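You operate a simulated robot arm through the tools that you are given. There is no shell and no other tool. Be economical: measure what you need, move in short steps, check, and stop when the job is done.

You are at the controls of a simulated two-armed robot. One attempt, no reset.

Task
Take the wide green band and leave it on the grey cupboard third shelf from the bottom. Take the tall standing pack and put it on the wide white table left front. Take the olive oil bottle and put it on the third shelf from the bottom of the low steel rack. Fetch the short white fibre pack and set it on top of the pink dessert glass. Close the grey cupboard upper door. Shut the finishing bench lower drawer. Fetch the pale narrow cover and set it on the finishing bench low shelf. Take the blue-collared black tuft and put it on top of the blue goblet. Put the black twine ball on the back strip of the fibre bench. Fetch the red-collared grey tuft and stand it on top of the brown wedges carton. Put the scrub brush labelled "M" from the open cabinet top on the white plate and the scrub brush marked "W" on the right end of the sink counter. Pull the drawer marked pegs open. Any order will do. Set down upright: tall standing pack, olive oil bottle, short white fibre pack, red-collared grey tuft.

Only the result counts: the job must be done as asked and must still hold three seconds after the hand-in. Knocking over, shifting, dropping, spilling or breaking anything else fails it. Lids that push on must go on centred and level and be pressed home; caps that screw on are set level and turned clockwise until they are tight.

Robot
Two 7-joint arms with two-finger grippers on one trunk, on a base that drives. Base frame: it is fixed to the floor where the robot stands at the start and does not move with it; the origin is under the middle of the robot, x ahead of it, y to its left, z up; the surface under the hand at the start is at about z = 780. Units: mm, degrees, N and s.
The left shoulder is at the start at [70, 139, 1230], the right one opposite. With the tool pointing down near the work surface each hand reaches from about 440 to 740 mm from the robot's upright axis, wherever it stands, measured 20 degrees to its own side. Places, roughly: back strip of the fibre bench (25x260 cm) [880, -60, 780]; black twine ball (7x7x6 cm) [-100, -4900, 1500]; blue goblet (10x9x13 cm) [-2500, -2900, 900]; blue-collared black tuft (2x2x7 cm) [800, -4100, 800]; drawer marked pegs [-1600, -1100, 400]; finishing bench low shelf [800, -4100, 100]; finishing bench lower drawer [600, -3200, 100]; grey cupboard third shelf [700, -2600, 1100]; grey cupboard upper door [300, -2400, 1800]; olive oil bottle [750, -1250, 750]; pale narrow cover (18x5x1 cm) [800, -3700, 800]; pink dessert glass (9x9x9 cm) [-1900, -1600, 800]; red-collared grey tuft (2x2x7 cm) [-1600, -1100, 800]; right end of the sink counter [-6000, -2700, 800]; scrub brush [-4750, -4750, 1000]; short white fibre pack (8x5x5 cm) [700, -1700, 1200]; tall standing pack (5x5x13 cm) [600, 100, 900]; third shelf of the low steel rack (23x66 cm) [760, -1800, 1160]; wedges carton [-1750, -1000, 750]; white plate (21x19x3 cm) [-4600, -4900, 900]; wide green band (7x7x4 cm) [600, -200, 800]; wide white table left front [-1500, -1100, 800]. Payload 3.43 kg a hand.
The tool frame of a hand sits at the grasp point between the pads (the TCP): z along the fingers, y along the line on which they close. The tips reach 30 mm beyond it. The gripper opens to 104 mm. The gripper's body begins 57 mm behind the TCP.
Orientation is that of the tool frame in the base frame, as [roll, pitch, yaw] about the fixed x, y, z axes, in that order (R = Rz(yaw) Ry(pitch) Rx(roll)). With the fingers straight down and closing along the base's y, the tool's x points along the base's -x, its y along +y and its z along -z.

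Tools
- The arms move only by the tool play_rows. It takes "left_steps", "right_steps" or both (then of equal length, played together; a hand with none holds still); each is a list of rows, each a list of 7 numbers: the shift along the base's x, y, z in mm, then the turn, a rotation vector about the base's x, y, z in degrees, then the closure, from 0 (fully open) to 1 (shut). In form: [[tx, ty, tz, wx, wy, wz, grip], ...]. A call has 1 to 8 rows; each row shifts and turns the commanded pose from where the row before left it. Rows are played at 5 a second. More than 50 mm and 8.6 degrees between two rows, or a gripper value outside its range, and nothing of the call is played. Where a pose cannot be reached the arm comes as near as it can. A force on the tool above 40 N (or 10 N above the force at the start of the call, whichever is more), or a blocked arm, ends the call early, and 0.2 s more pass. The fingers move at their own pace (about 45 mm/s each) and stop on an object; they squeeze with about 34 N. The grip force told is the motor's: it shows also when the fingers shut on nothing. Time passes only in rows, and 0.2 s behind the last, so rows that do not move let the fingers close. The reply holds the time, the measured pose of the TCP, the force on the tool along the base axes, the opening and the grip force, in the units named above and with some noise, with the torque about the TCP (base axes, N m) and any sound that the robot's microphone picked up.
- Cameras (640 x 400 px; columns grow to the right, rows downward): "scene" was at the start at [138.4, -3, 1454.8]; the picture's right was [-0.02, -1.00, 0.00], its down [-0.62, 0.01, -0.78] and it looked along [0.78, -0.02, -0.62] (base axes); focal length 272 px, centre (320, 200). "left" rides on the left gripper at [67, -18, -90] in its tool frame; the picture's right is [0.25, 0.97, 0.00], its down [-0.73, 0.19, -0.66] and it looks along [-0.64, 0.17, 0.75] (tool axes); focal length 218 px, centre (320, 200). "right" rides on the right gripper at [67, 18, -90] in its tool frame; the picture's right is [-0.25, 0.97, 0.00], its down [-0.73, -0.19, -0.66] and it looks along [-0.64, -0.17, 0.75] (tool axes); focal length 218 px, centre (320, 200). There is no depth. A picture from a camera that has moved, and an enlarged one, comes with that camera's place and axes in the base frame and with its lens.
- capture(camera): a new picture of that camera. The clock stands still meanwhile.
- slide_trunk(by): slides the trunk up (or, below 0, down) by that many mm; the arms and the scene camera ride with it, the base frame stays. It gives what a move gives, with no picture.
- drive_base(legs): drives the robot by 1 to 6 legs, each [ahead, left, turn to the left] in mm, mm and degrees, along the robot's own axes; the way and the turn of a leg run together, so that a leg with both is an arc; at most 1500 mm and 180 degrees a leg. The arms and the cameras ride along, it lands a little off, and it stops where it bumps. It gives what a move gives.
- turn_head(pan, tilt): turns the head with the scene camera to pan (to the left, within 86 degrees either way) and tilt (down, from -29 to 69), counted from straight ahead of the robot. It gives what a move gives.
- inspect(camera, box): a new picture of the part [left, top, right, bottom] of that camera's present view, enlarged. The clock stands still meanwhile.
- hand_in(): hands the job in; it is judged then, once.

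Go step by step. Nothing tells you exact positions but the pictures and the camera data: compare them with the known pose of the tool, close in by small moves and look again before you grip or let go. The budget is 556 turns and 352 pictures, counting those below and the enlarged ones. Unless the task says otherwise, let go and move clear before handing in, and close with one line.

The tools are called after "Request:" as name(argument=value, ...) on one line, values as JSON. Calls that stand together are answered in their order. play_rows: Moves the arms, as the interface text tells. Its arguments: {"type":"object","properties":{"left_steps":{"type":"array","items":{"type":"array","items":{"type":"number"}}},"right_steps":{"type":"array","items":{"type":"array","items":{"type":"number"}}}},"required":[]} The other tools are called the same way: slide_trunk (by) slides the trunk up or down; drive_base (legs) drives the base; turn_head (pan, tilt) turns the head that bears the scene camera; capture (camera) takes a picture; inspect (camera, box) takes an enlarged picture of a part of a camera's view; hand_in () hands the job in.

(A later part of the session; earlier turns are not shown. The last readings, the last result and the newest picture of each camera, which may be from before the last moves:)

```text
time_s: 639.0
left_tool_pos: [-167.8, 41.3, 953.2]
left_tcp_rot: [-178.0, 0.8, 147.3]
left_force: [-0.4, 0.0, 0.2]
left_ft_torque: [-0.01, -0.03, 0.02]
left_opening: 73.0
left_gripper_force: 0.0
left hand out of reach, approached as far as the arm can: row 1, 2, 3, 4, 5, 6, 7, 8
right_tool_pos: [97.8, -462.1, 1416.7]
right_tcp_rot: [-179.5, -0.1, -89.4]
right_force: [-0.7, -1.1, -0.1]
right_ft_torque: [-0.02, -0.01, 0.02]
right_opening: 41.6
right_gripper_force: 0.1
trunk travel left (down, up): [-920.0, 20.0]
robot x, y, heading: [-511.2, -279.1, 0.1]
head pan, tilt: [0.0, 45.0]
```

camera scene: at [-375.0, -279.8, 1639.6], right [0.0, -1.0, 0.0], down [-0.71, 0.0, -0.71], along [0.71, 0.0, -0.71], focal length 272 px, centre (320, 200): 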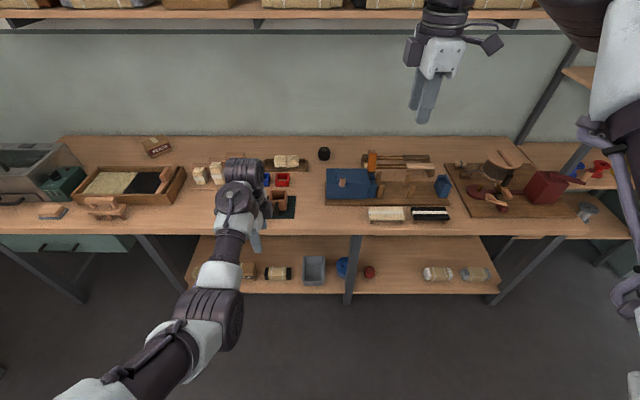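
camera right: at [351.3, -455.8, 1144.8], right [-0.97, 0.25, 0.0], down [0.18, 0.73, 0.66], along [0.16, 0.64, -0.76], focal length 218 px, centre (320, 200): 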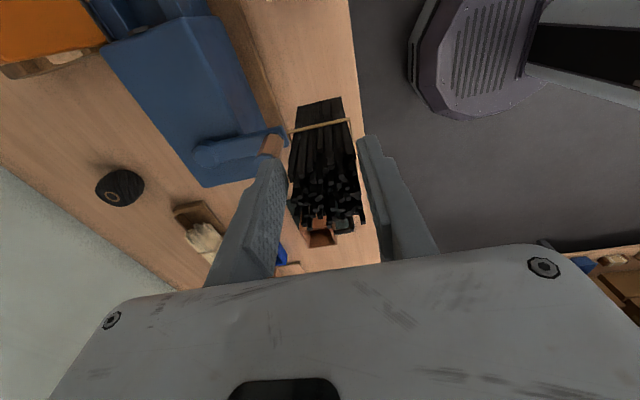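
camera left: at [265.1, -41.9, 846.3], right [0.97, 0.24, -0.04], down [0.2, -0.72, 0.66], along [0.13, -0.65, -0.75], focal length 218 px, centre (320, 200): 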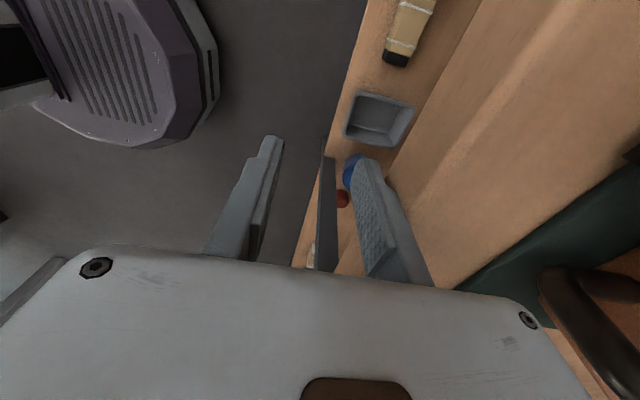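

Request:
play_rows(left_steps=[[20, 0, 0, 0, 0, 8, 0.3], [20, 0, 0, 0, 0, 8, 0.3], [20, 0, 0, 0, 0, 8, 0.3], [20, 0, 0, 0, 0, 3, 0.3], [20, 0, 0, 0, 0, 0, 0.3], [0, 0, 0, 0, 0, 0, 0.3], [0, 0, 0, 0, 0, 0, 0.3], [0, 0, 0, 0, 0, 0, 0.3]])

Request:
turn_head(pan=30, tilt=55)

Request:
capture(camera="scene")

```text
time_s: 640.8
left_tool_pos: [-65.6, 40.6, 953.1]
left_tcp_rot: [-178.0, 0.6, 176.3]
left_force: [0.3, 0.3, 0.8]
left_ft_torque: [0.02, -0.03, 0.01]
left_opening: 72.7
left_gripper_force: 0.1
right_tool_pos: [100.3, -461.6, 1414.8]
right_tcp_rot: [-179.6, -0.2, -89.4]
right_force: [0.2, 0.2, 0.9]
right_ft_torque: [0.01, -0.01, 0.02]
right_opening: 41.8
right_gripper_force: 0.1
trunk travel left (down, up): [-920.0, 20.0]
robot x, y, heading: [-507.9, -277.4, 0.0]
head pan, tilt: [0.0, 45.0]
```

```text
time_s: 641.7
left_tool_pos: [-66.6, 40.7, 951.8]
left_tcp_rot: [-177.9, 0.7, 176.2]
left_force: [0.2, 0.2, -0.8]
left_ft_torque: [-0.04, -0.03, -0.06]
left_opening: 72.8
left_gripper_force: 0.1
right_tool_pos: [97.5, -460.7, 1415.7]
right_tcp_rot: [-179.7, -0.2, -89.4]
right_force: [0.6, 0.5, -0.1]
right_ft_torque: [0.0, 0.01, 0.0]
right_opening: 41.7
right_gripper_force: 0.0
trunk travel left (down, up): [-920.0, 20.0]
robot x, y, heading: [-506.4, -276.0, -0.1]
head pan, tilt: [30.0, 55.0]
```

```text
25 pictures are left
camera scene: at [-394.3, -243.9, 1626.3], right [0.5, -0.86, 0.0], down [-0.71, -0.41, -0.57], along [0.5, 0.29, -0.82], focal length 272 px, centre (320, 200)
```

scene: 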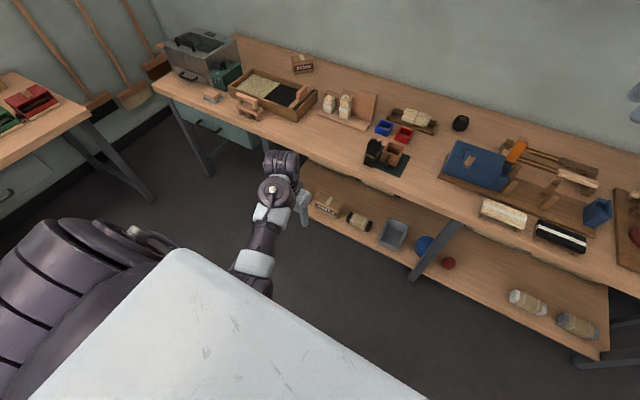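

Request:
play_rows(left_steps=[[15, 0, 30, 0, 0, 0, 0.3], [15, 0, 30, 0, 0, 0, 0.3], [15, 0, 30, 0, 0, 0, 0.3], [15, 0, 30, 0, 0, 0, 0.3], [15, 0, 30, 0, 0, 0, 0.3], [15, 0, 30, 0, 0, 0, 0.3]])

```text
time_s: 643.1
left_tool_pos: [-40.6, 36.7, 994.0]
left_tcp_rot: [-177.9, 0.8, 176.2]
left_force: [0.1, 0.1, 0.1]
left_ft_torque: [-0.02, 0.0, -0.01]
left_opening: 72.8
left_gripper_force: 0.0
left hand out of reach, approached as far as the arm can: row 2, 3, 4, 5, 6
right_tool_pos: [97.7, -459.9, 1415.8]
right_tcp_rot: [-179.6, -0.2, -89.4]
right_force: [0.4, -0.2, -0.6]
right_ft_torque: [-0.01, 0.01, 0.02]
right_opening: 41.4
right_gripper_force: 0.1
trunk travel left (down, up): [-920.0, 20.0]
robot x, y, heading: [-509.6, -279.5, 0.0]
head pan, tilt: [30.0, 55.0]
```

Request:
play_rows(left_steps=[[0, 45, 0, 0, 0, 0, 0.3], [0, 45, 0, 0, 0, 0, 0.3], [0, 45, 0, 0, 0, 0, 0.3], [0, 45, 0, 0, 0, 0, 0.3], [30, 0, 35, 0, 0, 0, 0.3], [30, 0, 35, 0, 0, 0, 0.3], [30, 0, 35, 0, 0, 0, 0.3], [30, 0, 35, 0, 0, 0, 0.3]])

```text
time_s: 644.9
left_tool_pos: [81.4, 218.3, 1131.7]
left_tcp_rot: [-177.9, 0.6, 176.2]
left_force: [0.2, 0.1, -0.3]
left_ft_torque: [0.0, 0.0, 0.03]
left_opening: 72.8
left_gripper_force: 0.0
right_tool_pos: [99.4, -461.2, 1415.1]
right_tcp_rot: [-179.7, -0.2, -89.4]
right_force: [-0.4, 0.6, -0.5]
right_ft_torque: [-0.02, 0.01, 0.02]
right_opening: 41.6
right_gripper_force: 0.0
trunk travel left (down, up): [-920.0, 20.0]
robot x, y, heading: [-508.5, -281.2, 0.4]
head pan, tilt: [30.0, 55.0]
```

That freed it. I'm raising further.

Request:
play_rows(left_steps=[[0, 0, 45, 0, 0, 0, 0.3], [0, 0, 45, 0, 0, 0, 0.3], [0, 0, 45, 0, 0, 0, 0.3], [0, 0, 45, 0, 0, 0, 0.3], [0, 0, 45, 0, 0, 0, 0.3], [0, -10, 40, 0, 0, 0, 0.3]])

Request:
slide_trunk(by=-300)

Request:
turn_head(pan=0, tilt=45)

Request:
capture(camera="scene")

```text
time_s: 646.3
left_tool_pos: [91.3, 228.4, 1363.6]
left_tcp_rot: [-178.0, 0.6, 176.1]
left_force: [-0.1, 0.6, 0.5]
left_ft_torque: [0.01, -0.02, -0.01]
left_opening: 73.0
left_gripper_force: 0.0
left hand out of reach, approached as far as the arm can: row 1, 2, 3
right_tool_pos: [100.0, -463.2, 1414.9]
right_tcp_rot: [-179.6, -0.1, -89.4]
right_force: [0.2, 0.2, 0.3]
right_ft_torque: [0.02, -0.04, 0.02]
right_opening: 41.8
right_gripper_force: 0.0
trunk travel left (down, up): [-920.0, 20.0]
robot x, y, heading: [-508.1, -278.3, 0.3]
head pan, tilt: [30.0, 55.0]
```

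```text
time_s: 649.3
left_tool_pos: [92.1, 230.7, 1063.9]
left_tcp_rot: [-177.9, 0.8, 176.2]
left_force: [1.1, 0.0, 0.2]
left_ft_torque: [-0.01, -0.02, 0.0]
left_opening: 72.5
left_gripper_force: 0.2
right_tool_pos: [98.3, -461.2, 1115.2]
right_tcp_rot: [-179.6, -0.2, -89.4]
right_force: [0.2, 0.4, 0.8]
right_ft_torque: [0.0, 0.02, -0.02]
right_opening: 41.6
right_gripper_force: 0.1
trunk travel left (down, up): [-620.0, 320.0]
robot x, y, heading: [-507.3, -279.8, 0.3]
head pan, tilt: [30.0, 55.0]
```

```text
time_s: 650.2
left_tool_pos: [91.1, 230.4, 1063.7]
left_tcp_rot: [-177.9, 0.7, 176.1]
left_force: [0.3, 1.0, 0.1]
left_ft_torque: [-0.02, -0.02, -0.03]
left_opening: 72.8
left_gripper_force: 0.1
right_tool_pos: [97.9, -460.3, 1115.6]
right_tcp_rot: [-179.6, -0.3, -89.4]
right_force: [-0.2, -0.5, -0.4]
right_ft_torque: [0.01, 0.02, -0.02]
right_opening: 41.2
right_gripper_force: 0.1
trunk travel left (down, up): [-620.0, 320.0]
robot x, y, heading: [-508.4, -282.5, 0.1]
head pan, tilt: [0.0, 45.0]
```

```text
24 pictures are left
camera scene: at [-375.1, -279.6, 1339.7], right [0.0, -1.0, 0.0], down [-0.71, 0.0, -0.71], along [0.71, 0.0, -0.71], focal length 272 px, centre (320, 200)
```

scene: 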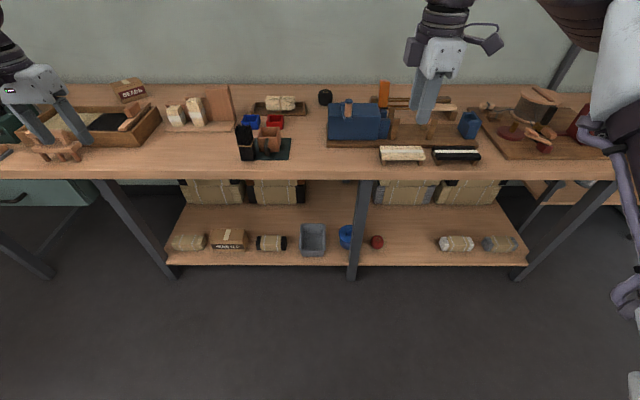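

The left arm is back in its normal posture. I'll use it for the pale bundle: yaw −90° here in free space, checking each step.

Request:
play_rows(left_steps=[[0, 0, 0, 0, 0, -8.5, 0.3], [0, 0, 0, 0, 0, -8.5, 0.3], [0, 0, 0, 0, 0, -8.5, 0.3], [0, 0, 0, 0, 0, -8.5, 0.3], [0, 0, 0, 0, 0, -8.5, 0.3], [0, 0, 0, 0, 0, -8.5, 0.3], [0, 0, 0, 0, 0, -8.5, 0.3], [0, 0, 0, 0, 0, -8.5, 0.3]])

Request:
play_rows(left_steps=[[0, 0, 0, 0, 0, -8.5, 0.3], [0, 0, 0, 0, 0, -8.5, 0.3], [0, 0, 0, 0, 0, -1, 0.3]])

```text
time_s: 652.0
left_tool_pos: [92.0, 230.8, 1063.9]
left_tcp_rot: [-177.9, 0.7, 108.0]
left_force: [0.1, 0.8, 0.1]
left_ft_torque: [0.01, 0.02, 0.0]
left_opening: 73.0
left_gripper_force: 0.1
right_tool_pos: [98.8, -459.5, 1115.2]
right_tcp_rot: [-179.5, -0.2, -89.4]
right_force: [0.0, 0.1, 0.0]
right_ft_torque: [-0.03, -0.03, 0.03]
right_opening: 41.9
right_gripper_force: 0.1
trunk travel left (down, up): [-620.0, 320.0]
robot x, y, heading: [-508.3, -280.5, 0.2]
head pan, tilt: [0.0, 45.0]
```

```text
time_s: 652.9
left_tool_pos: [91.1, 231.1, 1063.3]
left_tcp_rot: [-177.9, 0.7, 90.0]
left_force: [0.9, -0.2, -0.5]
left_ft_torque: [-0.02, -0.01, 0.0]
left_opening: 72.7
left_gripper_force: 0.1
right_tool_pos: [98.9, -459.9, 1113.7]
right_tcp_rot: [-179.7, -0.2, -89.3]
right_force: [0.2, -0.1, -0.3]
right_ft_torque: [0.03, -0.03, 0.0]
right_opening: 41.5
right_gripper_force: 0.1
trunk travel left (down, up): [-620.0, 320.0]
robot x, y, heading: [-507.7, -279.8, 0.1]
head pan, tilt: [0.0, 45.0]
```

Request:
play_rows(left_steps=[[5, -45, 0, 0, 0, 0, 0.3], [5, -45, 0, 0, 0, 0, 0.3], [5, -45, 0, 0, 0, 0, 0.3], [5, -45, 0, 0, 0, 0, 0.3], [5, -45, 0, 0, 0, 0, 0.3], [5, -45, 0, 0, 0, 0, 0.3]])

```text
time_s: 654.2
left_tool_pos: [161.5, -26.5, 1064.7]
left_tcp_rot: [-177.9, 0.6, 90.3]
left_force: [-0.4, 0.5, -0.4]
left_ft_torque: [0.04, 0.01, -0.01]
left_opening: 72.6
left_gripper_force: 0.1
left hand out of reach, approached as far as the arm can: row 1, 2, 3, 4, 5
right_tool_pos: [100.0, -461.7, 1114.5]
right_tcp_rot: [-179.6, -0.1, -89.4]
right_force: [-0.4, -0.6, -0.3]
right_ft_torque: [0.0, -0.03, 0.0]
right_opening: 41.7
right_gripper_force: 0.1
trunk travel left (down, up): [-620.0, 320.0]
robot x, y, heading: [-508.9, -281.6, 0.2]
head pan, tilt: [0.0, 45.0]
```

Request:
drive_base(legs=[[0, -77, 0], [535, 0, 0]])

Request:
play_rows(left_steps=[[0, 0, -40, 0, 0, 0, 0.3], [0, 0, -40, 0, 0, 0, 0.3], [0, 0, -40, 0, 0, 0, 0.3]])

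Request:
capture(camera="left")

```text
time_s: 658.0
left_tool_pos: [696.4, -95.0, 1065.8]
left_tcp_rot: [-177.9, 0.7, 90.4]
left_force: [-0.8, -0.6, -0.5]
left_ft_torque: [0.02, 0.01, 0.02]
left_opening: 72.7
left_gripper_force: 0.1
right_tool_pos: [635.9, -530.2, 1115.8]
right_tcp_rot: [-179.5, -0.2, -89.0]
right_force: [-0.4, 0.5, -0.3]
right_ft_torque: [0.01, 0.0, -0.01]
right_opening: 41.6
right_gripper_force: 0.1
trunk travel left (down, up): [-620.0, 320.0]
robot x, y, heading: [28.7, -350.2, 0.4]
head pan, tilt: [0.0, 45.0]
```

```text
time_s: 658.8
left_tool_pos: [698.3, -96.0, 943.7]
left_tcp_rot: [-177.8, 0.7, 90.3]
left_force: [0.6, -0.1, -0.7]
left_ft_torque: [-0.03, 0.0, -0.02]
left_opening: 72.6
left_gripper_force: 0.0
right_tool_pos: [636.0, -530.7, 1114.8]
right_tcp_rot: [-179.6, -0.3, -89.1]
right_force: [0.2, 0.5, -0.2]
right_ft_torque: [-0.02, 0.02, 0.0]
right_opening: 41.8
right_gripper_force: 0.1
trunk travel left (down, up): [-620.0, 320.0]
robot x, y, heading: [29.0, -353.0, 0.2]
head pan, tilt: [0.0, 45.0]
```

```text
23 pictures are left
camera left: at [683.9, -26.9, 1032.7], right [0.96, 0.26, -0.04], down [0.22, -0.72, 0.66], along [0.14, -0.64, -0.75], focal length 218 px, centre (320, 200)
```

left: 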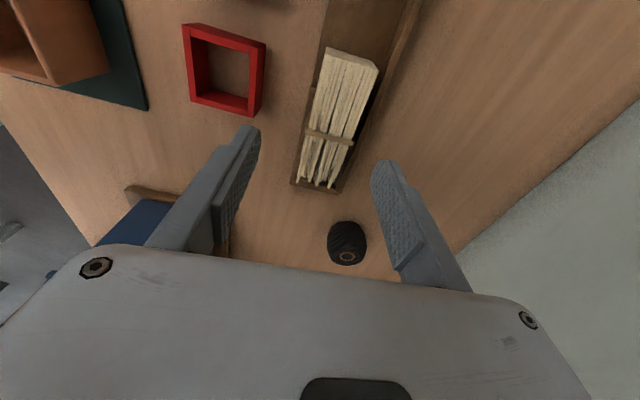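

Request:
play_rows(left_steps=[[5, -5, -35, 0, 0, 0, 0.3], [5, -4, -35, 0, 0, 0, 0.3], [0, 0, -20, 0, 0, 0, 0.3]])

Request:
capture(camera="left")

```text
time_s: 659.6
left_tool_pos: [707.2, -103.8, 854.9]
left_tcp_rot: [-177.8, 0.7, 90.4]
left_force: [-1.0, 0.4, 0.4]
left_ft_torque: [-0.02, 0.0, -0.01]
left_opening: 72.8
left_gripper_force: 0.0
right_tool_pos: [634.4, -531.4, 1115.1]
right_tcp_rot: [-179.5, -0.2, -89.1]
right_force: [0.2, -0.2, 0.2]
right_ft_torque: [-0.02, 0.02, 0.01]
right_opening: 41.5
right_gripper_force: 0.0
trunk travel left (down, up): [-620.0, 320.0]
robot x, y, heading: [26.9, -351.5, 0.7]
head pan, tilt: [0.0, 45.0]
```

```text
22 pictures are left
camera left: at [692.4, -35.8, 944.3], right [0.96, 0.26, -0.04], down [0.22, -0.72, 0.66], along [0.14, -0.64, -0.75], focal length 218 px, centre (320, 200)
```

left: 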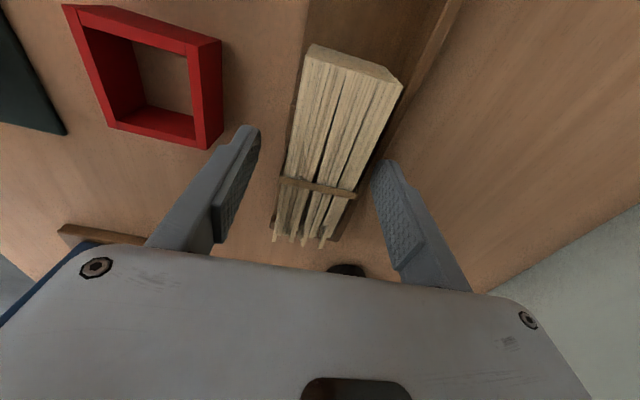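

Request:
play_rows(left_steps=[[6, 0, -10, 0, 0, 0, 0.3], [0, 0, -8, 0, 0, 0, 0.3], [0, 0, 0, 0, 0, 0, 0.6], [0, 0, 0, 0, 0, 0, 0.9], [0, 0, 0, 0, 0, 0, 0.9]])

```text
time_s: 660.8
left_tool_pos: [713.4, -104.9, 839.6]
left_tcp_rot: [-178.0, 0.7, 90.4]
left_force: [12.0, 0.4, 21.4]
left_ft_torque: [0.19, -1.01, -0.13]
left_opening: 45.0
left_gripper_force: 33.8
right_tool_pos: [634.1, -532.0, 1116.6]
right_tcp_rot: [-179.6, -0.1, -89.1]
right_force: [-0.7, 0.3, 0.3]
right_ft_torque: [0.04, -0.01, 0.02]
right_opening: 41.5
right_gripper_force: 0.0
trunk travel left (down, up): [-620.0, 320.0]
robot x, y, heading: [27.0, -354.1, 0.3]
head pan, tilt: [0.0, 45.0]
```

Gripped. I'm lifting straight up and checking that the tray stays.

Request:
play_rows(left_steps=[[0, 0, 15, 0, 0, 0, 0.9], [0, 0, 30, 0, 0, 0, 0.9], [0, 0, 40, 0, 0, 0, 0.9], [0, 0, 40, 0, 0, 0, 0.9]])

Request:
capture(camera="scene")

```text
time_s: 661.8
left_tool_pos: [713.3, -104.2, 962.6]
left_tcp_rot: [-177.8, 0.6, 90.4]
left_force: [-0.1, -0.1, -0.9]
left_ft_torque: [0.03, 0.0, 0.0]
left_opening: 45.0
left_gripper_force: 34.0
right_tool_pos: [635.7, -531.3, 1115.5]
right_tcp_rot: [-179.6, -0.2, -89.1]
right_force: [0.1, 0.3, -0.3]
right_ft_torque: [0.01, 0.02, -0.02]
right_opening: 41.8
right_gripper_force: 0.1
trunk travel left (down, up): [-620.0, 320.0]
robot x, y, heading: [27.4, -351.8, 0.6]
head pan, tilt: [0.0, 45.0]
```

```text
21 pictures are left
camera scene: at [159.9, -352.7, 1339.7], right [0.01, -1.0, 0.0], down [-0.71, -0.01, -0.71], along [0.71, 0.01, -0.71], focal length 272 px, centre (320, 200)
```

scene: 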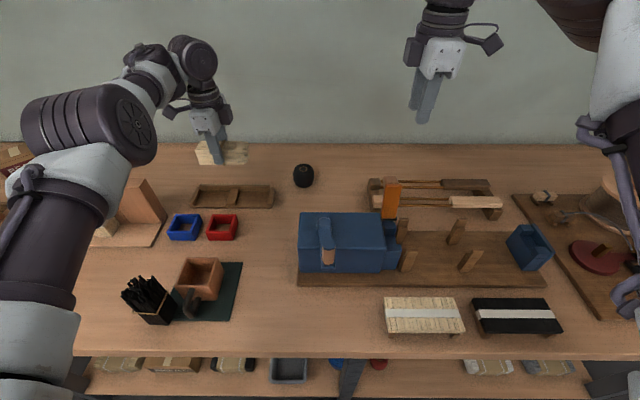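

The tray is intact and empty, with the pale bundle held level. I'm backing off, then yawing +90° so its base faces me.

Request:
drive_base(legs=[[-330, 0, 0]])

Request:
play_rows(left_steps=[[0, 0, 10, 0, 0, 8.5, 0.9], [0, 0, 10, 0, 0, 8.5, 0.9], [0, 0, 10, 0, 0, 8.5, 0.9], [0, 0, 0, 0, 0, 8.5, 0.9], [0, 0, 0, 0, 0, 8.5, 0.9], [0, 0, 0, 0, 0, 8.5, 0.9], [0, 0, 0, 0, 0, 8.5, 0.9], [0, 0, 0, 0, 0, 8.5, 0.9]])

Request:
play_rows(left_steps=[[0, 0, 0, 0, 0, 8.5, 0.9], [0, 0, 0, 0, 0, 8.5, 0.9], [0, 0, 0, 0, 0, 4.5, 0.9]])

```text
time_s: 664.0
left_tool_pos: [385.0, -107.7, 961.7]
left_tcp_rot: [-177.8, 0.6, 90.3]
left_force: [0.8, 0.0, -1.9]
left_ft_torque: [0.0, 0.03, 0.02]
left_opening: 44.9
left_gripper_force: 34.4
right_tool_pos: [305.1, -534.1, 1114.2]
right_tcp_rot: [-179.7, -0.2, -89.3]
right_force: [-0.2, 0.2, 0.0]
right_ft_torque: [-0.01, 0.01, 0.02]
right_opening: 41.7
right_gripper_force: 0.0
trunk travel left (down, up): [-620.0, 320.0]
robot x, y, heading: [-303.9, -354.0, 0.6]
head pan, tilt: [0.0, 45.0]
```

```text
time_s: 665.8
left_tool_pos: [383.4, -107.2, 992.5]
left_tcp_rot: [-177.9, 0.6, 158.4]
left_force: [-0.3, 0.3, -1.2]
left_ft_torque: [0.0, -0.01, 0.01]
left_opening: 45.3
left_gripper_force: 34.4
right_tool_pos: [306.2, -533.6, 1115.4]
right_tcp_rot: [-179.5, -0.2, -89.3]
right_force: [0.1, 0.1, 0.4]
right_ft_torque: [0.0, 0.0, -0.01]
right_opening: 41.5
right_gripper_force: 0.2
trunk travel left (down, up): [-620.0, 320.0]
robot x, y, heading: [-305.0, -355.5, 0.5]
head pan, tilt: [0.0, 45.0]
```

```text
time_s: 666.6
left_tool_pos: [385.1, -108.9, 992.5]
left_tcp_rot: [-177.8, 0.7, 179.9]
left_force: [-0.4, 0.1, -0.3]
left_ft_torque: [-0.01, -0.02, -0.03]
left_opening: 45.3
left_gripper_force: 34.0
right_tool_pos: [306.1, -534.6, 1114.9]
right_tcp_rot: [-179.7, -0.2, -89.3]
right_force: [-0.1, -0.1, -0.2]
right_ft_torque: [0.01, 0.04, -0.01]
right_opening: 41.6
right_gripper_force: 0.0
trunk travel left (down, up): [-620.0, 320.0]
robot x, y, heading: [-305.7, -353.9, 0.4]
head pan, tilt: [0.0, 45.0]
```

Now pitching the hand forward 90° so the base points down.

Request:
play_rows(left_steps=[[0, 0, 0, 0, -8.2, 0, 0.9], [0, 0, 0, 0, -8.2, 0, 0.9], [0, 0, 0, 0, -8.2, 0, 0.9], [0, 0, 0, 0, -8.2, 0, 0.9], [0, 0, 0, 0, -8.2, 0, 0.9], [0, 0, 0, 0, -8.2, 0, 0.9]])

Request:
play_rows(left_steps=[[0, 0, 0, 0, -8.2, 0, 0.9], [0, 0, 0, 0, -8.2, 0, 0.9], [0, 0, 0, 0, -8.2, 0, 0.9], [0, 0, 0, 0, -8.2, 0, 0.9], [0, 0, 0, 0, -8, 0, 0.9]])

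```text
time_s: 668.0
left_tool_pos: [419.4, -112.8, 1011.8]
left_tcp_rot: [-178.0, 50.1, 179.8]
left_force: [1.0, -0.4, -0.6]
left_ft_torque: [-0.02, 0.01, -0.03]
left_opening: 45.1
left_gripper_force: 34.2
left hand out of reach, approached as far as the arm can: row 2
right_tool_pos: [304.9, -533.6, 1115.4]
right_tcp_rot: [-179.6, -0.2, -89.2]
right_force: [-0.1, -0.8, 0.2]
right_ft_torque: [0.0, -0.01, 0.03]
right_opening: 41.9
right_gripper_force: 0.1
trunk travel left (down, up): [-620.0, 320.0]
robot x, y, heading: [-301.9, -357.3, 0.1]
head pan, tilt: [0.0, 45.0]
```

```text
time_s: 669.2
left_tool_pos: [418.9, -114.0, 1011.6]
left_tcp_rot: [21.4, 89.2, 19.4]
left_force: [0.7, -0.3, -0.4]
left_ft_torque: [-0.02, 0.02, 0.0]
left_opening: 45.1
left_gripper_force: 33.8
right_tool_pos: [303.9, -533.9, 1115.8]
right_tcp_rot: [-179.6, -0.1, -89.2]
right_force: [0.9, 1.3, 0.6]
right_ft_torque: [0.01, 0.01, 0.0]
right_opening: 41.8
right_gripper_force: 0.0
trunk travel left (down, up): [-620.0, 320.0]
robot x, y, heading: [-305.8, -352.1, 0.4]
head pan, tilt: [0.0, 45.0]
```

Request:
drive_base(legs=[[-47, -156, 0]])

Request:
slide_trunk(by=-155)

Request:
capture(camera="scene")

```text
time_s: 670.6
left_tool_pos: [374.1, -269.8, 1010.4]
left_tcp_rot: [16.7, 89.3, 14.7]
left_force: [-0.5, -0.4, -0.5]
left_ft_torque: [0.02, -0.01, 0.0]
left_opening: 44.9
left_gripper_force: 34.0
right_tool_pos: [259.3, -690.6, 1114.7]
right_tcp_rot: [-179.6, -0.2, -89.3]
right_force: [0.6, -0.2, 1.0]
right_ft_torque: [-0.01, -0.05, 0.06]
right_opening: 41.4
right_gripper_force: 0.0
trunk travel left (down, up): [-620.0, 320.0]
robot x, y, heading: [-350.3, -510.2, 0.2]
head pan, tilt: [0.0, 45.0]
```

```text
time_s: 672.4
left_tool_pos: [373.0, -270.1, 857.3]
left_tcp_rot: [17.6, 89.2, 15.4]
left_force: [0.7, -0.3, -0.9]
left_ft_torque: [0.02, 0.05, 0.01]
left_opening: 44.8
left_gripper_force: 34.3
right_tool_pos: [258.6, -691.1, 960.9]
right_tcp_rot: [-179.6, -0.4, -89.1]
right_force: [0.0, 0.9, 0.4]
right_ft_torque: [-0.01, -0.04, 0.02]
right_opening: 41.4
right_gripper_force: 0.0
trunk travel left (down, up): [-465.0, 475.0]
robot x, y, heading: [-349.2, -509.5, 0.3]
head pan, tilt: [0.0, 45.0]
```

```text
20 pictures are left
camera scene: at [-215.3, -512.1, 1184.7], right [0.01, -1.0, 0.0], down [-0.71, 0.0, -0.71], along [0.71, 0.0, -0.71], focal length 272 px, centre (320, 200)
```

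scene: 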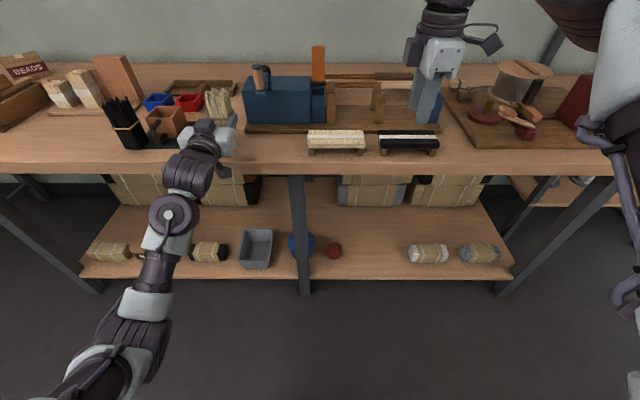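

Upright, tips up. I'm lowering to contact with the bench.

Request:
play_rows(left_steps=[[0, 0, -5, 0, 0, 0, 0.9], [0, 0, -5, 0, 0, 0, 0.9], [0, 0, -4, 0, 0, 0, 0.9], [0, 0, -4, 0, 0, 0, 0.9], [0, 0, -3, 0, 0, 0, 0.9], [0, 0, 0, 0, 0, 0, 0.9]])

```text
time_s: 673.8
left_tool_pos: [373.5, -270.6, 834.6]
left_tcp_rot: [17.0, 89.3, 15.0]
left_force: [0.6, 0.3, -0.8]
left_ft_torque: [0.01, 0.0, 0.02]
left_opening: 45.2
left_gripper_force: 34.3
right_tool_pos: [260.8, -690.8, 960.4]
right_tcp_rot: [-179.6, -0.2, -89.2]
right_force: [-0.4, -0.2, 0.3]
right_ft_torque: [0.01, 0.02, 0.0]
right_opening: 41.7
right_gripper_force: 0.0
trunk travel left (down, up): [-465.0, 475.0]
robot x, y, heading: [-349.6, -513.7, 0.1]
head pan, tilt: [0.0, 45.0]
```

Request:
play_rows(left_steps=[[0, 0, -4, 0, 0, 0, 0.9], [0, 0, -4, 0, 0, 0, 0.9], [0, 0, -3, 0, 0, 0, 0.9], [0, 0, -3, 0, 0, 0, 0.9], [0, 0, 0, 0, 0, 0, 0.9]])

```text
time_s: 675.0
left_tool_pos: [371.6, -269.7, 827.5]
left_tcp_rot: [11.8, 88.6, 9.8]
left_force: [5.6, 1.7, 26.7]
left_ft_torque: [-0.1, -0.28, 0.05]
left_opening: 45.4
left_gripper_force: 33.8
right_tool_pos: [255.5, -692.1, 961.4]
right_tcp_rot: [-179.5, -0.1, -89.2]
right_force: [-0.6, 0.5, 0.0]
right_ft_torque: [0.05, 0.0, -0.04]
right_opening: 41.6
right_gripper_force: 0.2
trunk travel left (down, up): [-465.0, 475.0]
robot x, y, heading: [-349.3, -511.1, 0.6]
head pan, tilt: [0.0, 45.0]
```

Request:
play_rows(left_steps=[[0, 0, 2, 0, 0, 0, 0.9], [0, 0, 0, 0, 0, 0, 0.5], [0, 0, 0, 0, 0, 0, 0.3], [0, 0, 0, 0, 0, 0, 0.25]])

Request:
drive_base(legs=[[-220, 0, 0]])

Request:
capture(camera="scene")

```text
time_s: 676.0
left_tool_pos: [372.4, -269.2, 823.3]
left_tcp_rot: [21.3, 89.4, 19.3]
left_force: [0.0, 0.3, 0.4]
left_ft_torque: [-0.02, 0.02, 0.01]
left_opening: 78.2
left_gripper_force: 0.0
right_tool_pos: [260.7, -691.6, 959.7]
right_tcp_rot: [-179.7, -0.2, -89.2]
right_force: [0.8, 0.4, 0.4]
right_ft_torque: [-0.03, 0.01, 0.01]
right_opening: 41.7
right_gripper_force: 0.0
trunk travel left (down, up): [-465.0, 475.0]
robot x, y, heading: [-346.8, -510.3, 0.4]
head pan, tilt: [0.0, 45.0]
```

```text
time_s: 677.7
left_tool_pos: [154.6, -271.8, 823.9]
left_tcp_rot: [17.3, 89.1, 15.3]
left_force: [0.6, -0.7, -0.1]
left_ft_torque: [0.02, 0.04, -0.01]
left_opening: 77.9
left_gripper_force: 0.0
right_tool_pos: [38.5, -692.8, 961.0]
right_tcp_rot: [-179.6, -0.3, -89.3]
right_force: [-0.5, -1.0, -0.3]
right_ft_torque: [0.0, -0.07, 0.01]
right_opening: 41.4
right_gripper_force: 0.1
trunk travel left (down, up): [-465.0, 475.0]
robot x, y, heading: [-571.3, -518.5, 0.4]
head pan, tilt: [0.0, 45.0]
```

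```text
19 pictures are left
camera scene: at [-435.9, -513.5, 1184.8], right [0.01, -1.0, 0.0], down [-0.71, 0.0, -0.71], along [0.71, 0.0, -0.71], focal length 272 px, centre (320, 200)
```

scene: 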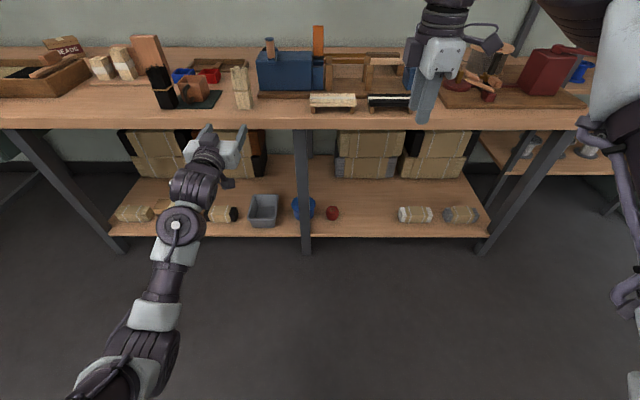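

Both bundles stand. I'm restoring the trunk and lifting the left arm well clear before using the right hand.

Request:
slide_trunk(by=155)

Request:
play_rows(left_steps=[[0, 35, 30, 0, 0, 0, 0.3], [0, 35, 30, 0, 0, 0, 0.3], [0, 35, 30, 0, 0, 0, 0.3], [0, 35, 30, 0, 0, 0, 0.3], [0, 35, 30, 0, 0, 0, 0.3], [0, 20, 40, 0, 0, 0, 0.3]])

```text
time_s: 679.5
left_tool_pos: [154.8, -272.6, 978.3]
left_tcp_rot: [18.8, 89.3, 16.7]
left_force: [0.8, -0.1, -0.4]
left_ft_torque: [-0.02, 0.02, 0.01]
left_opening: 77.8
left_gripper_force: 0.0
right_tool_pos: [38.9, -693.1, 1115.5]
right_tcp_rot: [-179.6, -0.3, -89.2]
right_force: [0.3, 0.7, -0.2]
right_ft_torque: [-0.02, 0.01, -0.02]
right_opening: 41.7
right_gripper_force: 0.1
trunk travel left (down, up): [-620.0, 320.0]
robot x, y, heading: [-568.0, -516.2, 0.3]
head pan, tilt: [0.0, 45.0]
```

```text
time_s: 680.9
left_tool_pos: [153.9, -75.7, 1170.2]
left_tcp_rot: [15.9, 89.3, 13.7]
left_force: [-0.1, 0.1, 0.5]
left_ft_torque: [0.01, -0.01, 0.02]
left_opening: 72.6
left_gripper_force: 0.1
right_tool_pos: [39.1, -692.7, 1115.9]
right_tcp_rot: [-179.7, -0.1, -89.2]
right_force: [0.7, -0.6, -0.5]
right_ft_torque: [-0.02, 0.02, 0.01]
right_opening: 41.8
right_gripper_force: 0.0
trunk travel left (down, up): [-620.0, 320.0]
robot x, y, heading: [-568.2, -511.7, 0.3]
head pan, tilt: [0.0, 45.0]
```

Request:
play_rows(left_steps=[[-10, 10, 0, 0, 8.4, 0, 0.3], [-10, 10, 0, 0, 8.4, 0, 0.3], [-10, 10, 0, 0, 8.4, 0, 0.3], [-10, 10, 0, 0, 8.4, 0, 0.3], [-10, 10, 0, 0, 8.4, 0, 0.3], [-10, 10, 0, 0, 8.4, 0, 0.3], [-10, 0, 0, 0, 8.4, 0, 0.3], [-10, 0, 0, 0, 8.4, 0, 0.3]])

Request:
play_rows(left_steps=[[-10, 0, 0, 0, 8.4, 0, 0.3], [-10, 0, 0, 0, 8.4, 0, 0.3], [-10, 0, 0, 0, 6, 0, 0.3], [0, 0, 0, 0, 0, 0, 0.3]])

Request:
capture(camera="scene")

```text
time_s: 682.7
left_tool_pos: [78.3, -38.6, 1167.7]
left_tcp_rot: [-177.1, 26.9, 179.8]
left_force: [-1.9, 4.0, -2.1]
left_ft_torque: [-0.26, -0.13, -0.13]
left_opening: 72.8
left_gripper_force: 0.0
left hand out of reach, approached as far as the arm can: row 8
right_tool_pos: [38.9, -692.5, 1114.0]
right_tcp_rot: [-179.8, -0.2, -89.2]
right_force: [0.7, 0.5, 0.7]
right_ft_torque: [0.0, 0.01, 0.0]
right_opening: 41.7
right_gripper_force: 0.1
trunk travel left (down, up): [-620.0, 320.0]
robot x, y, heading: [-569.4, -514.1, 0.2]
head pan, tilt: [0.0, 45.0]
```

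```text
time_s: 683.7
left_tool_pos: [50.0, -80.4, 1158.1]
left_tcp_rot: [-177.9, 18.3, 179.8]
left_force: [-0.4, -0.3, -0.7]
left_ft_torque: [-0.02, -0.02, 0.01]
left_opening: 72.6
left_gripper_force: 0.0
left hand out of reach, approached as far as the arm can: row 1, 2, 3
right_tool_pos: [38.6, -695.2, 1114.2]
right_tcp_rot: [-179.5, 0.0, -89.3]
right_force: [0.1, 0.2, -0.5]
right_ft_torque: [-0.02, 0.01, -0.01]
right_opening: 41.5
right_gripper_force: 0.1
trunk travel left (down, up): [-620.0, 320.0]
robot x, y, heading: [-568.5, -516.2, 0.6]
head pan, tilt: [0.0, 45.0]
```

```text
18 pictures are left
camera scene: at [-434.9, -515.3, 1339.7], right [0.0, -1.0, 0.0], down [-0.71, 0.0, -0.71], along [0.71, 0.0, -0.71], focal length 272 px, centre (320, 200)
```

scene: 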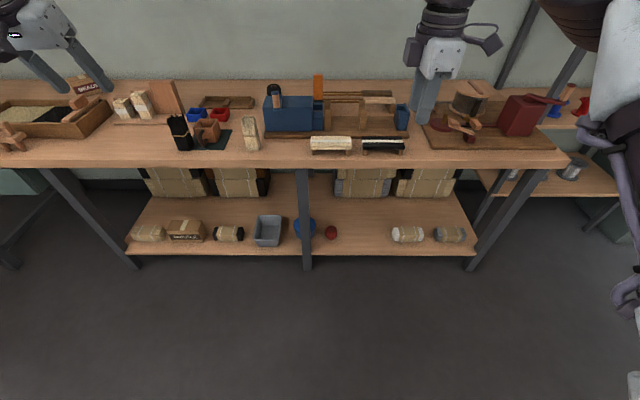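

The left arm is up and clear. The right hand goes over the pale bundle at about (387,-270).

Request:
drive_base(legs=[[0, 424, 0], [345, 0, 0]])

Request:
play_rows(right_steps=[[0, 0, -40, 0, 0, 0, 0.3], [0, 0, -40, 0, 0, 0, 0.3], [0, 0, -30, 0, 0, 0, 0.3]])

Request:
capture(camera="right")

```text
time_s: 688.1
left_tool_pos: [390.6, 342.7, 1158.1]
left_tcp_rot: [-177.8, 18.3, 179.5]
left_force: [-0.3, -0.3, 0.5]
left_ft_torque: [0.0, 0.0, -0.02]
left_opening: 72.6
left_gripper_force: 0.0
right_tool_pos: [380.8, -270.1, 1115.5]
right_tcp_rot: [-179.6, -0.2, -89.4]
right_force: [1.1, -0.4, -0.6]
right_ft_torque: [0.0, 0.0, 0.0]
right_opening: 41.6
right_gripper_force: 0.0
trunk travel left (down, up): [-620.0, 320.0]
robot x, y, heading: [-225.5, -85.3, 0.3]
head pan, tilt: [0.0, 45.0]
```

```text
time_s: 688.9
left_tool_pos: [393.6, 344.0, 1157.9]
left_tcp_rot: [-177.7, 18.4, 179.5]
left_force: [0.3, -0.2, 0.2]
left_ft_torque: [-0.01, 0.01, 0.01]
left_opening: 72.8
left_gripper_force: 0.0
right_tool_pos: [381.6, -268.8, 1003.9]
right_tcp_rot: [-179.6, -0.3, -89.3]
right_force: [0.6, -0.5, 0.0]
right_ft_torque: [-0.01, 0.04, 0.01]
right_opening: 72.9
right_gripper_force: 0.0
trunk travel left (down, up): [-620.0, 320.0]
robot x, y, heading: [-229.6, -88.7, -0.2]
head pan, tilt: [0.0, 45.0]
```

```text
17 pictures are left
camera right: at [364.0, -336.3, 1093.4], right [-0.97, 0.24, -0.01], down [0.18, 0.73, 0.66], along [0.16, 0.64, -0.75], focal length 218 px, centre (320, 200)
```

right: 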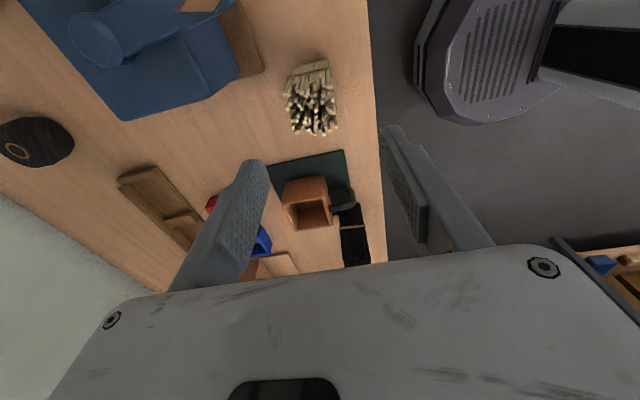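

Request:
play_rows(right_steps=[[3, -3, -40, 0, 0, 0, 0.33], [3, -3, -40, 0, 0, 0, 0.33], [0, 0, -35, 0, 0, 0, 0.33]])

Request:
capture(camera="right")

```text
time_s: 689.7
left_tool_pos: [390.8, 342.5, 1157.6]
left_tcp_rot: [-177.9, 18.2, 179.7]
left_force: [0.5, -0.2, 0.8]
left_ft_torque: [0.0, 0.02, -0.02]
left_opening: 72.6
left_gripper_force: 0.1
right_tool_pos: [387.5, -276.1, 888.6]
right_tcp_rot: [-179.6, -0.2, -89.3]
right_force: [-0.2, -0.4, 0.4]
right_ft_torque: [-0.02, 0.03, 0.02]
right_opening: 69.8
right_gripper_force: 0.0
trunk travel left (down, up): [-620.0, 320.0]
robot x, y, heading: [-224.5, -89.5, 0.3]
head pan, tilt: [0.0, 45.0]
```

```text
16 pictures are left
camera right: at [370.4, -343.6, 977.9], right [-0.97, 0.24, -0.01], down [0.18, 0.73, 0.66], along [0.16, 0.63, -0.76], focal length 218 px, centre (320, 200)
```

right: 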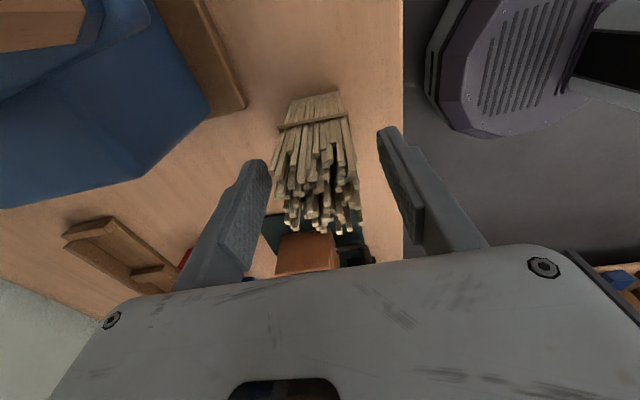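

Request:
play_rows(right_steps=[[0, 0, -15, 0, 0, 0, 0.33], [0, 0, -14, 0, 0, 0, 0.33], [0, 0, 0, 0, 0, 0, 0.6], [0, 0, 0, 0, 0, 0, 0.9], [0, 0, 0, 0, 0, 0, 0.9]])

```text
time_s: 690.9
left_tool_pos: [391.4, 342.9, 1156.2]
left_tcp_rot: [-177.8, 18.3, 179.5]
left_force: [0.1, 0.2, 0.2]
left_ft_torque: [-0.02, -0.01, -0.02]
left_opening: 72.9
left_gripper_force: 0.1
right_tool_pos: [386.3, -275.4, 860.0]
right_tcp_rot: [-179.6, -0.3, -89.4]
right_force: [0.0, -0.2, 1.2]
right_ft_torque: [-0.01, 0.1, -0.02]
right_opening: 45.0
right_gripper_force: 33.6
trunk travel left (down, up): [-620.0, 320.0]
robot x, y, heading: [-228.3, -85.3, 0.1]
head pan, tilt: [0.0, 45.0]
```

Gripped at the band level. I'm lifting high, then carrying over to the tray's left cell.

Request:
play_rows(right_steps=[[0, 0, 25, 0, 0, 0, 0.9], [0, 0, 40, 0, 0, 0, 0.9], [0, 0, 45, 0, 0, 0, 0.9], [0, 0, 45, 0, 0, 0, 0.9], [0, 0, 35, 0, 0, 0, 0.9]])

Request:
drive_base(legs=[[252, 0, 0], [0, 235, 0]])

Request:
play_rows(right_steps=[[25, 0, 0, 0, 0, 0, 0.9], [25, 0, -10, 0, 0, 0, 0.9], [18, 0, -20, 0, 0, 0, 0.9]])

Request:
capture(camera="scene")

```text
time_s: 692.1
left_tool_pos: [391.0, 344.1, 1158.5]
left_tcp_rot: [-177.8, 18.3, 179.7]
left_force: [-0.3, 0.4, 0.2]
left_ft_torque: [-0.02, 0.0, -0.02]
left_opening: 72.8
left_gripper_force: 0.1
right_tool_pos: [384.0, -274.8, 1052.0]
right_tcp_rot: [-179.6, -0.2, -89.3]
right_force: [0.1, -0.3, -1.6]
right_ft_torque: [0.0, 0.0, 0.0]
right_opening: 44.9
right_gripper_force: 34.0
trunk travel left (down, up): [-620.0, 320.0]
robot x, y, heading: [-224.9, -87.9, 0.1]
head pan, tilt: [0.0, 45.0]
```

```text
time_s: 695.3
left_tool_pos: [639.0, 575.8, 1157.8]
left_tcp_rot: [-177.9, 18.3, 179.6]
left_force: [0.5, -0.2, 0.0]
left_ft_torque: [0.01, 0.02, -0.03]
left_opening: 72.9
left_gripper_force: 0.0
right_tool_pos: [634.4, -44.4, 1052.1]
right_tcp_rot: [-179.5, -0.2, -89.3]
right_force: [-0.3, -0.2, -1.0]
right_ft_torque: [-0.02, -0.01, -0.01]
right_opening: 45.0
right_gripper_force: 34.7
trunk travel left (down, up): [-620.0, 320.0]
robot x, y, heading: [21.3, 143.5, 0.2]
head pan, tilt: [0.0, 45.0]
```

```text
time_s: 696.1
left_tool_pos: [639.3, 575.8, 1156.1]
left_tcp_rot: [-177.7, 18.2, 179.5]
left_force: [0.8, 0.8, -0.7]
left_ft_torque: [0.0, 0.02, 0.02]
left_opening: 72.8
left_gripper_force: 0.1
right_tool_pos: [669.1, -35.8, 1029.8]
right_tcp_rot: [-179.6, -0.2, -89.4]
right_force: [-0.8, -0.4, -1.0]
right_ft_torque: [0.0, 0.01, -0.01]
right_opening: 45.2
right_gripper_force: 34.1
right hand out of reach, approached as far as the arm can: row 2, 3
trunk travel left (down, up): [-620.0, 320.0]
robot x, y, heading: [24.2, 148.2, 0.5]
head pan, tilt: [0.0, 45.0]
```

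```text
15 pictures are left
camera scene: at [155.0, 143.8, 1339.6], right [0.0, -1.0, 0.0], down [-0.71, 0.0, -0.71], along [0.71, 0.0, -0.71], focal length 272 px, centre (320, 200)
```

scene: 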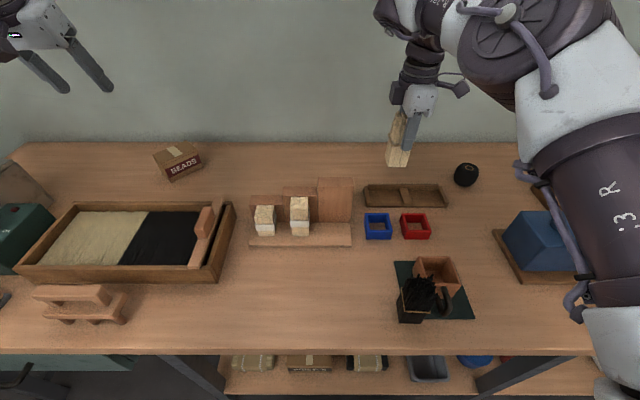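

Request:
play_rows(right_steps=[[0, -4, -40, 0, 0, 0, 0.9], [0, 0, -45, 0, 0, 0, 0.9], [0, 0, -40, 0, 0, 0, 0.9], [15, 0, 0, 0, 0, 0, 0.9], [15, 0, 0, 0, 0, 0, 0.9], [10, 0, 0, 0, 0, 0, 0.9]])

Request:
inspect(camera="scene", box=[340, 120, 480, 250])

```text
time_s: 697.5
left_tool_pos: [638.6, 574.4, 1157.6]
left_tcp_rot: [-177.9, 18.3, 179.5]
left_force: [1.0, 0.1, -0.2]
left_ft_torque: [0.06, -0.01, 0.0]
left_opening: 72.8
left_gripper_force: 0.0
right_tool_pos: [698.2, -41.1, 906.2]
right_tcp_rot: [-179.5, -0.1, -89.4]
right_force: [0.1, -0.6, -1.4]
right_ft_torque: [0.0, 0.01, 0.01]
right_opening: 45.2
right_gripper_force: 34.0
right hand out of reach, approached as far as the arm can: row 6
trunk travel left (down, up): [-620.0, 320.0]
robot x, y, heading: [18.0, 140.8, 0.3]
head pan, tilt: [0.0, 45.0]
```

```text
3.08 times, centred on (410, 185) of scene
camera zoom: at [153.5, 142.5, 1339.7], right [0.0, -1.0, 0.0], down [-0.71, 0.0, -0.71], along [0.71, 0.0, -0.71], focal length 836 px, centre (43, 246)
```

zoom: 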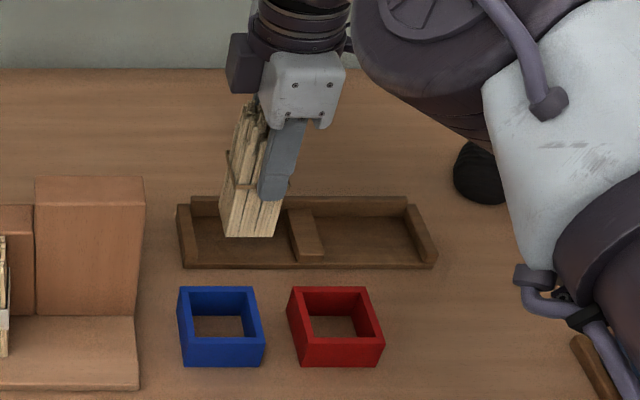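

Request:
drive_base(legs=[[14, 0, 0]])

Request:
play_rows(right_steps=[[0, 0, -15, 0, 0, 0, 0.9], [0, 0, 0, 0, 0, 0, 0.9]])

Request:
inspect(camera="scene", box=[350, 140, 450, 230])

```text
time_s: 698.2
left_tool_pos: [648.8, 575.5, 1160.0]
left_tcp_rot: [-177.8, 18.5, 179.6]
left_force: [0.2, 0.6, 0.6]
left_ft_torque: [0.01, 0.0, -0.01]
left_opening: 72.7
left_gripper_force: 0.1
right_tool_pos: [711.6, -41.1, 907.8]
right_tcp_rot: [-179.5, -0.2, -89.5]
right_force: [-0.2, 0.3, -1.2]
right_ft_torque: [0.02, 0.0, 0.0]
right_opening: 45.0
right_gripper_force: 34.2
trunk travel left (down, up): [-620.0, 320.0]
robot x, y, heading: [35.5, 144.7, 0.4]
head pan, tilt: [0.0, 45.0]
```

```text
time_s: 698.8
left_tool_pos: [651.8, 575.5, 1157.9]
left_tcp_rot: [-177.8, 18.4, 179.6]
left_force: [-0.2, -0.1, 0.4]
left_ft_torque: [0.02, 0.0, -0.02]
left_opening: 72.7
left_gripper_force: 0.1
right_tool_pos: [713.4, -40.7, 890.9]
right_tcp_rot: [-179.7, -0.2, -89.5]
right_force: [-0.3, 1.0, -0.7]
right_ft_torque: [-0.07, -0.01, 0.02]
right_opening: 45.1
right_gripper_force: 34.2
trunk travel left (down, up): [-620.0, 320.0]
robot x, y, heading: [34.0, 145.8, 0.2]
head pan, tilt: [0.0, 45.0]
```

```text
4.44 times, centred on (400, 185) of scene
camera zoom: at [166.9, 143.7, 1339.8], right [0.0, -1.0, 0.0], down [-0.71, 0.0, -0.71], along [0.71, 0.0, -0.71], focal length 1208 px, centre (-36, 267)
```

zoom: 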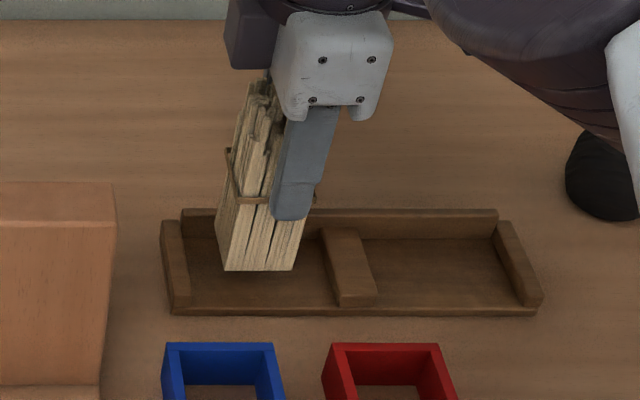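

Base is inside the cell outline. I'm lowering to contact and releasing.

Request:
play_rows(right_steps=[[0, 0, -8, 0, 0, 0, 0.9], [0, 0, -6, 0, 0, 0, 0.9], [0, 0, -5, 0, 0, 0, 0.9], [0, 0, -4, 0, 0, 0, 0.9], [0, 0, -3, 0, 0, 0, 0.9], [0, 0, 0, 0, 0, 0, 0.9]])

```text
time_s: 700.2
left_tool_pos: [648.8, 575.6, 1159.1]
left_tcp_rot: [-177.8, 18.6, 179.6]
left_force: [-0.7, -0.4, 0.2]
left_ft_torque: [-0.03, 0.01, 0.02]
left_opening: 73.0
left_gripper_force: 0.1
right_tool_pos: [712.1, -40.7, 869.7]
right_tcp_rot: [-179.1, -0.1, -89.3]
right_force: [5.1, -2.2, 28.9]
right_ft_torque: [0.04, 0.25, -0.03]
right_opening: 45.3
right_gripper_force: 34.0
trunk travel left (down, up): [-620.0, 320.0]
robot x, y, heading: [31.7, 142.8, 0.1]
head pan, tilt: [0.0, 45.0]
```

Request:
play_rows(right_steps=[[0, 0, 2, 0, 0, 0, 0.9], [0, 0, 0, 0, 0, 0, 0.5], [0, 0, 0, 0, 0, 0, 0.35], [0, 0, 0, 0, 0, 0, 0.3]])

Request:
slide_trunk(by=140)

Request:
inspect(camera="scene", box=[330, 160, 490, 330])

```text
time_s: 701.2
left_tool_pos: [653.0, 576.1, 1157.0]
left_tcp_rot: [-177.8, 18.3, 179.6]
left_force: [0.7, 0.1, -0.7]
left_ft_torque: [-0.01, -0.02, 0.0]
left_opening: 72.8
left_gripper_force: 0.1
right_tool_pos: [712.3, -40.5, 865.9]
right_tcp_rot: [-179.7, -0.2, -89.4]
right_force: [1.2, -0.8, -0.3]
right_ft_torque: [0.03, -0.03, 0.01]
right_opening: 72.7
right_gripper_force: 0.0
trunk travel left (down, up): [-620.0, 320.0]
robot x, y, heading: [33.5, 145.8, -0.0]
head pan, tilt: [0.0, 45.0]
```

```text
time_s: 702.9
left_tool_pos: [651.6, 577.7, 1297.8]
left_tcp_rot: [-177.7, 18.3, 179.5]
left_force: [-0.5, 0.0, 0.1]
left_ft_torque: [0.01, 0.02, -0.01]
left_opening: 72.6
left_gripper_force: 0.0
right_tool_pos: [712.6, -39.9, 1007.3]
right_tcp_rot: [-179.7, -0.3, -89.4]
right_force: [0.2, 0.2, 0.5]
right_ft_torque: [0.01, -0.02, -0.02]
right_opening: 72.6
right_gripper_force: 0.1
trunk travel left (down, up): [-760.0, 180.0]
robot x, y, heading: [32.7, 146.3, 0.3]
head pan, tilt: [0.0, 45.0]
```

```text
2.35 times, centred on (410, 245) of scene
camera zoom: at [167.8, 143.6, 1479.6], right [0.0, -1.0, 0.0], down [-0.71, 0.0, -0.71], along [0.71, 0.0, -0.71], focal length 639 px, centre (108, 94)
```

zoom: 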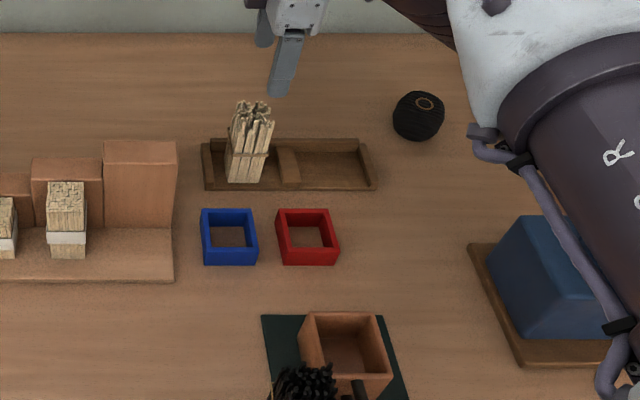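

The pale bundle is restored in its cell. Now the black one: backing so the right hand is above it.

Request:
drive_base(legs=[[-332, 6, 0]])

Request:
capture(camera="right")

```text
time_s: 705.1
left_tool_pos: [324.4, 579.4, 1297.2]
left_tcp_rot: [-177.8, 18.2, 179.4]
left_force: [0.5, -0.4, -0.6]
left_ft_torque: [0.01, 0.01, 0.0]
left_opening: 72.7
left_gripper_force: 0.0
right_tool_pos: [381.7, -38.3, 1005.9]
right_tcp_rot: [-179.6, -0.2, -89.6]
right_force: [-0.4, 0.1, 0.2]
right_ft_torque: [0.0, 0.02, -0.02]
right_opening: 72.8
right_gripper_force: 0.1
trunk travel left (down, up): [-760.0, 180.0]
robot x, y, heading: [-299.3, 147.7, -0.1]
head pan, tilt: [0.0, 45.0]
```

```text
11 pictures are left
camera right: at [364.1, -104.5, 1094.6], right [-0.97, 0.25, -0.01], down [0.18, 0.73, 0.66], along [0.17, 0.63, -0.76], focal length 218 px, centre (320, 200)
```

right: 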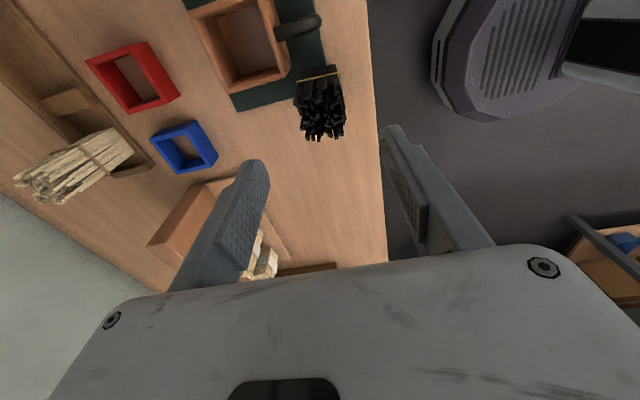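

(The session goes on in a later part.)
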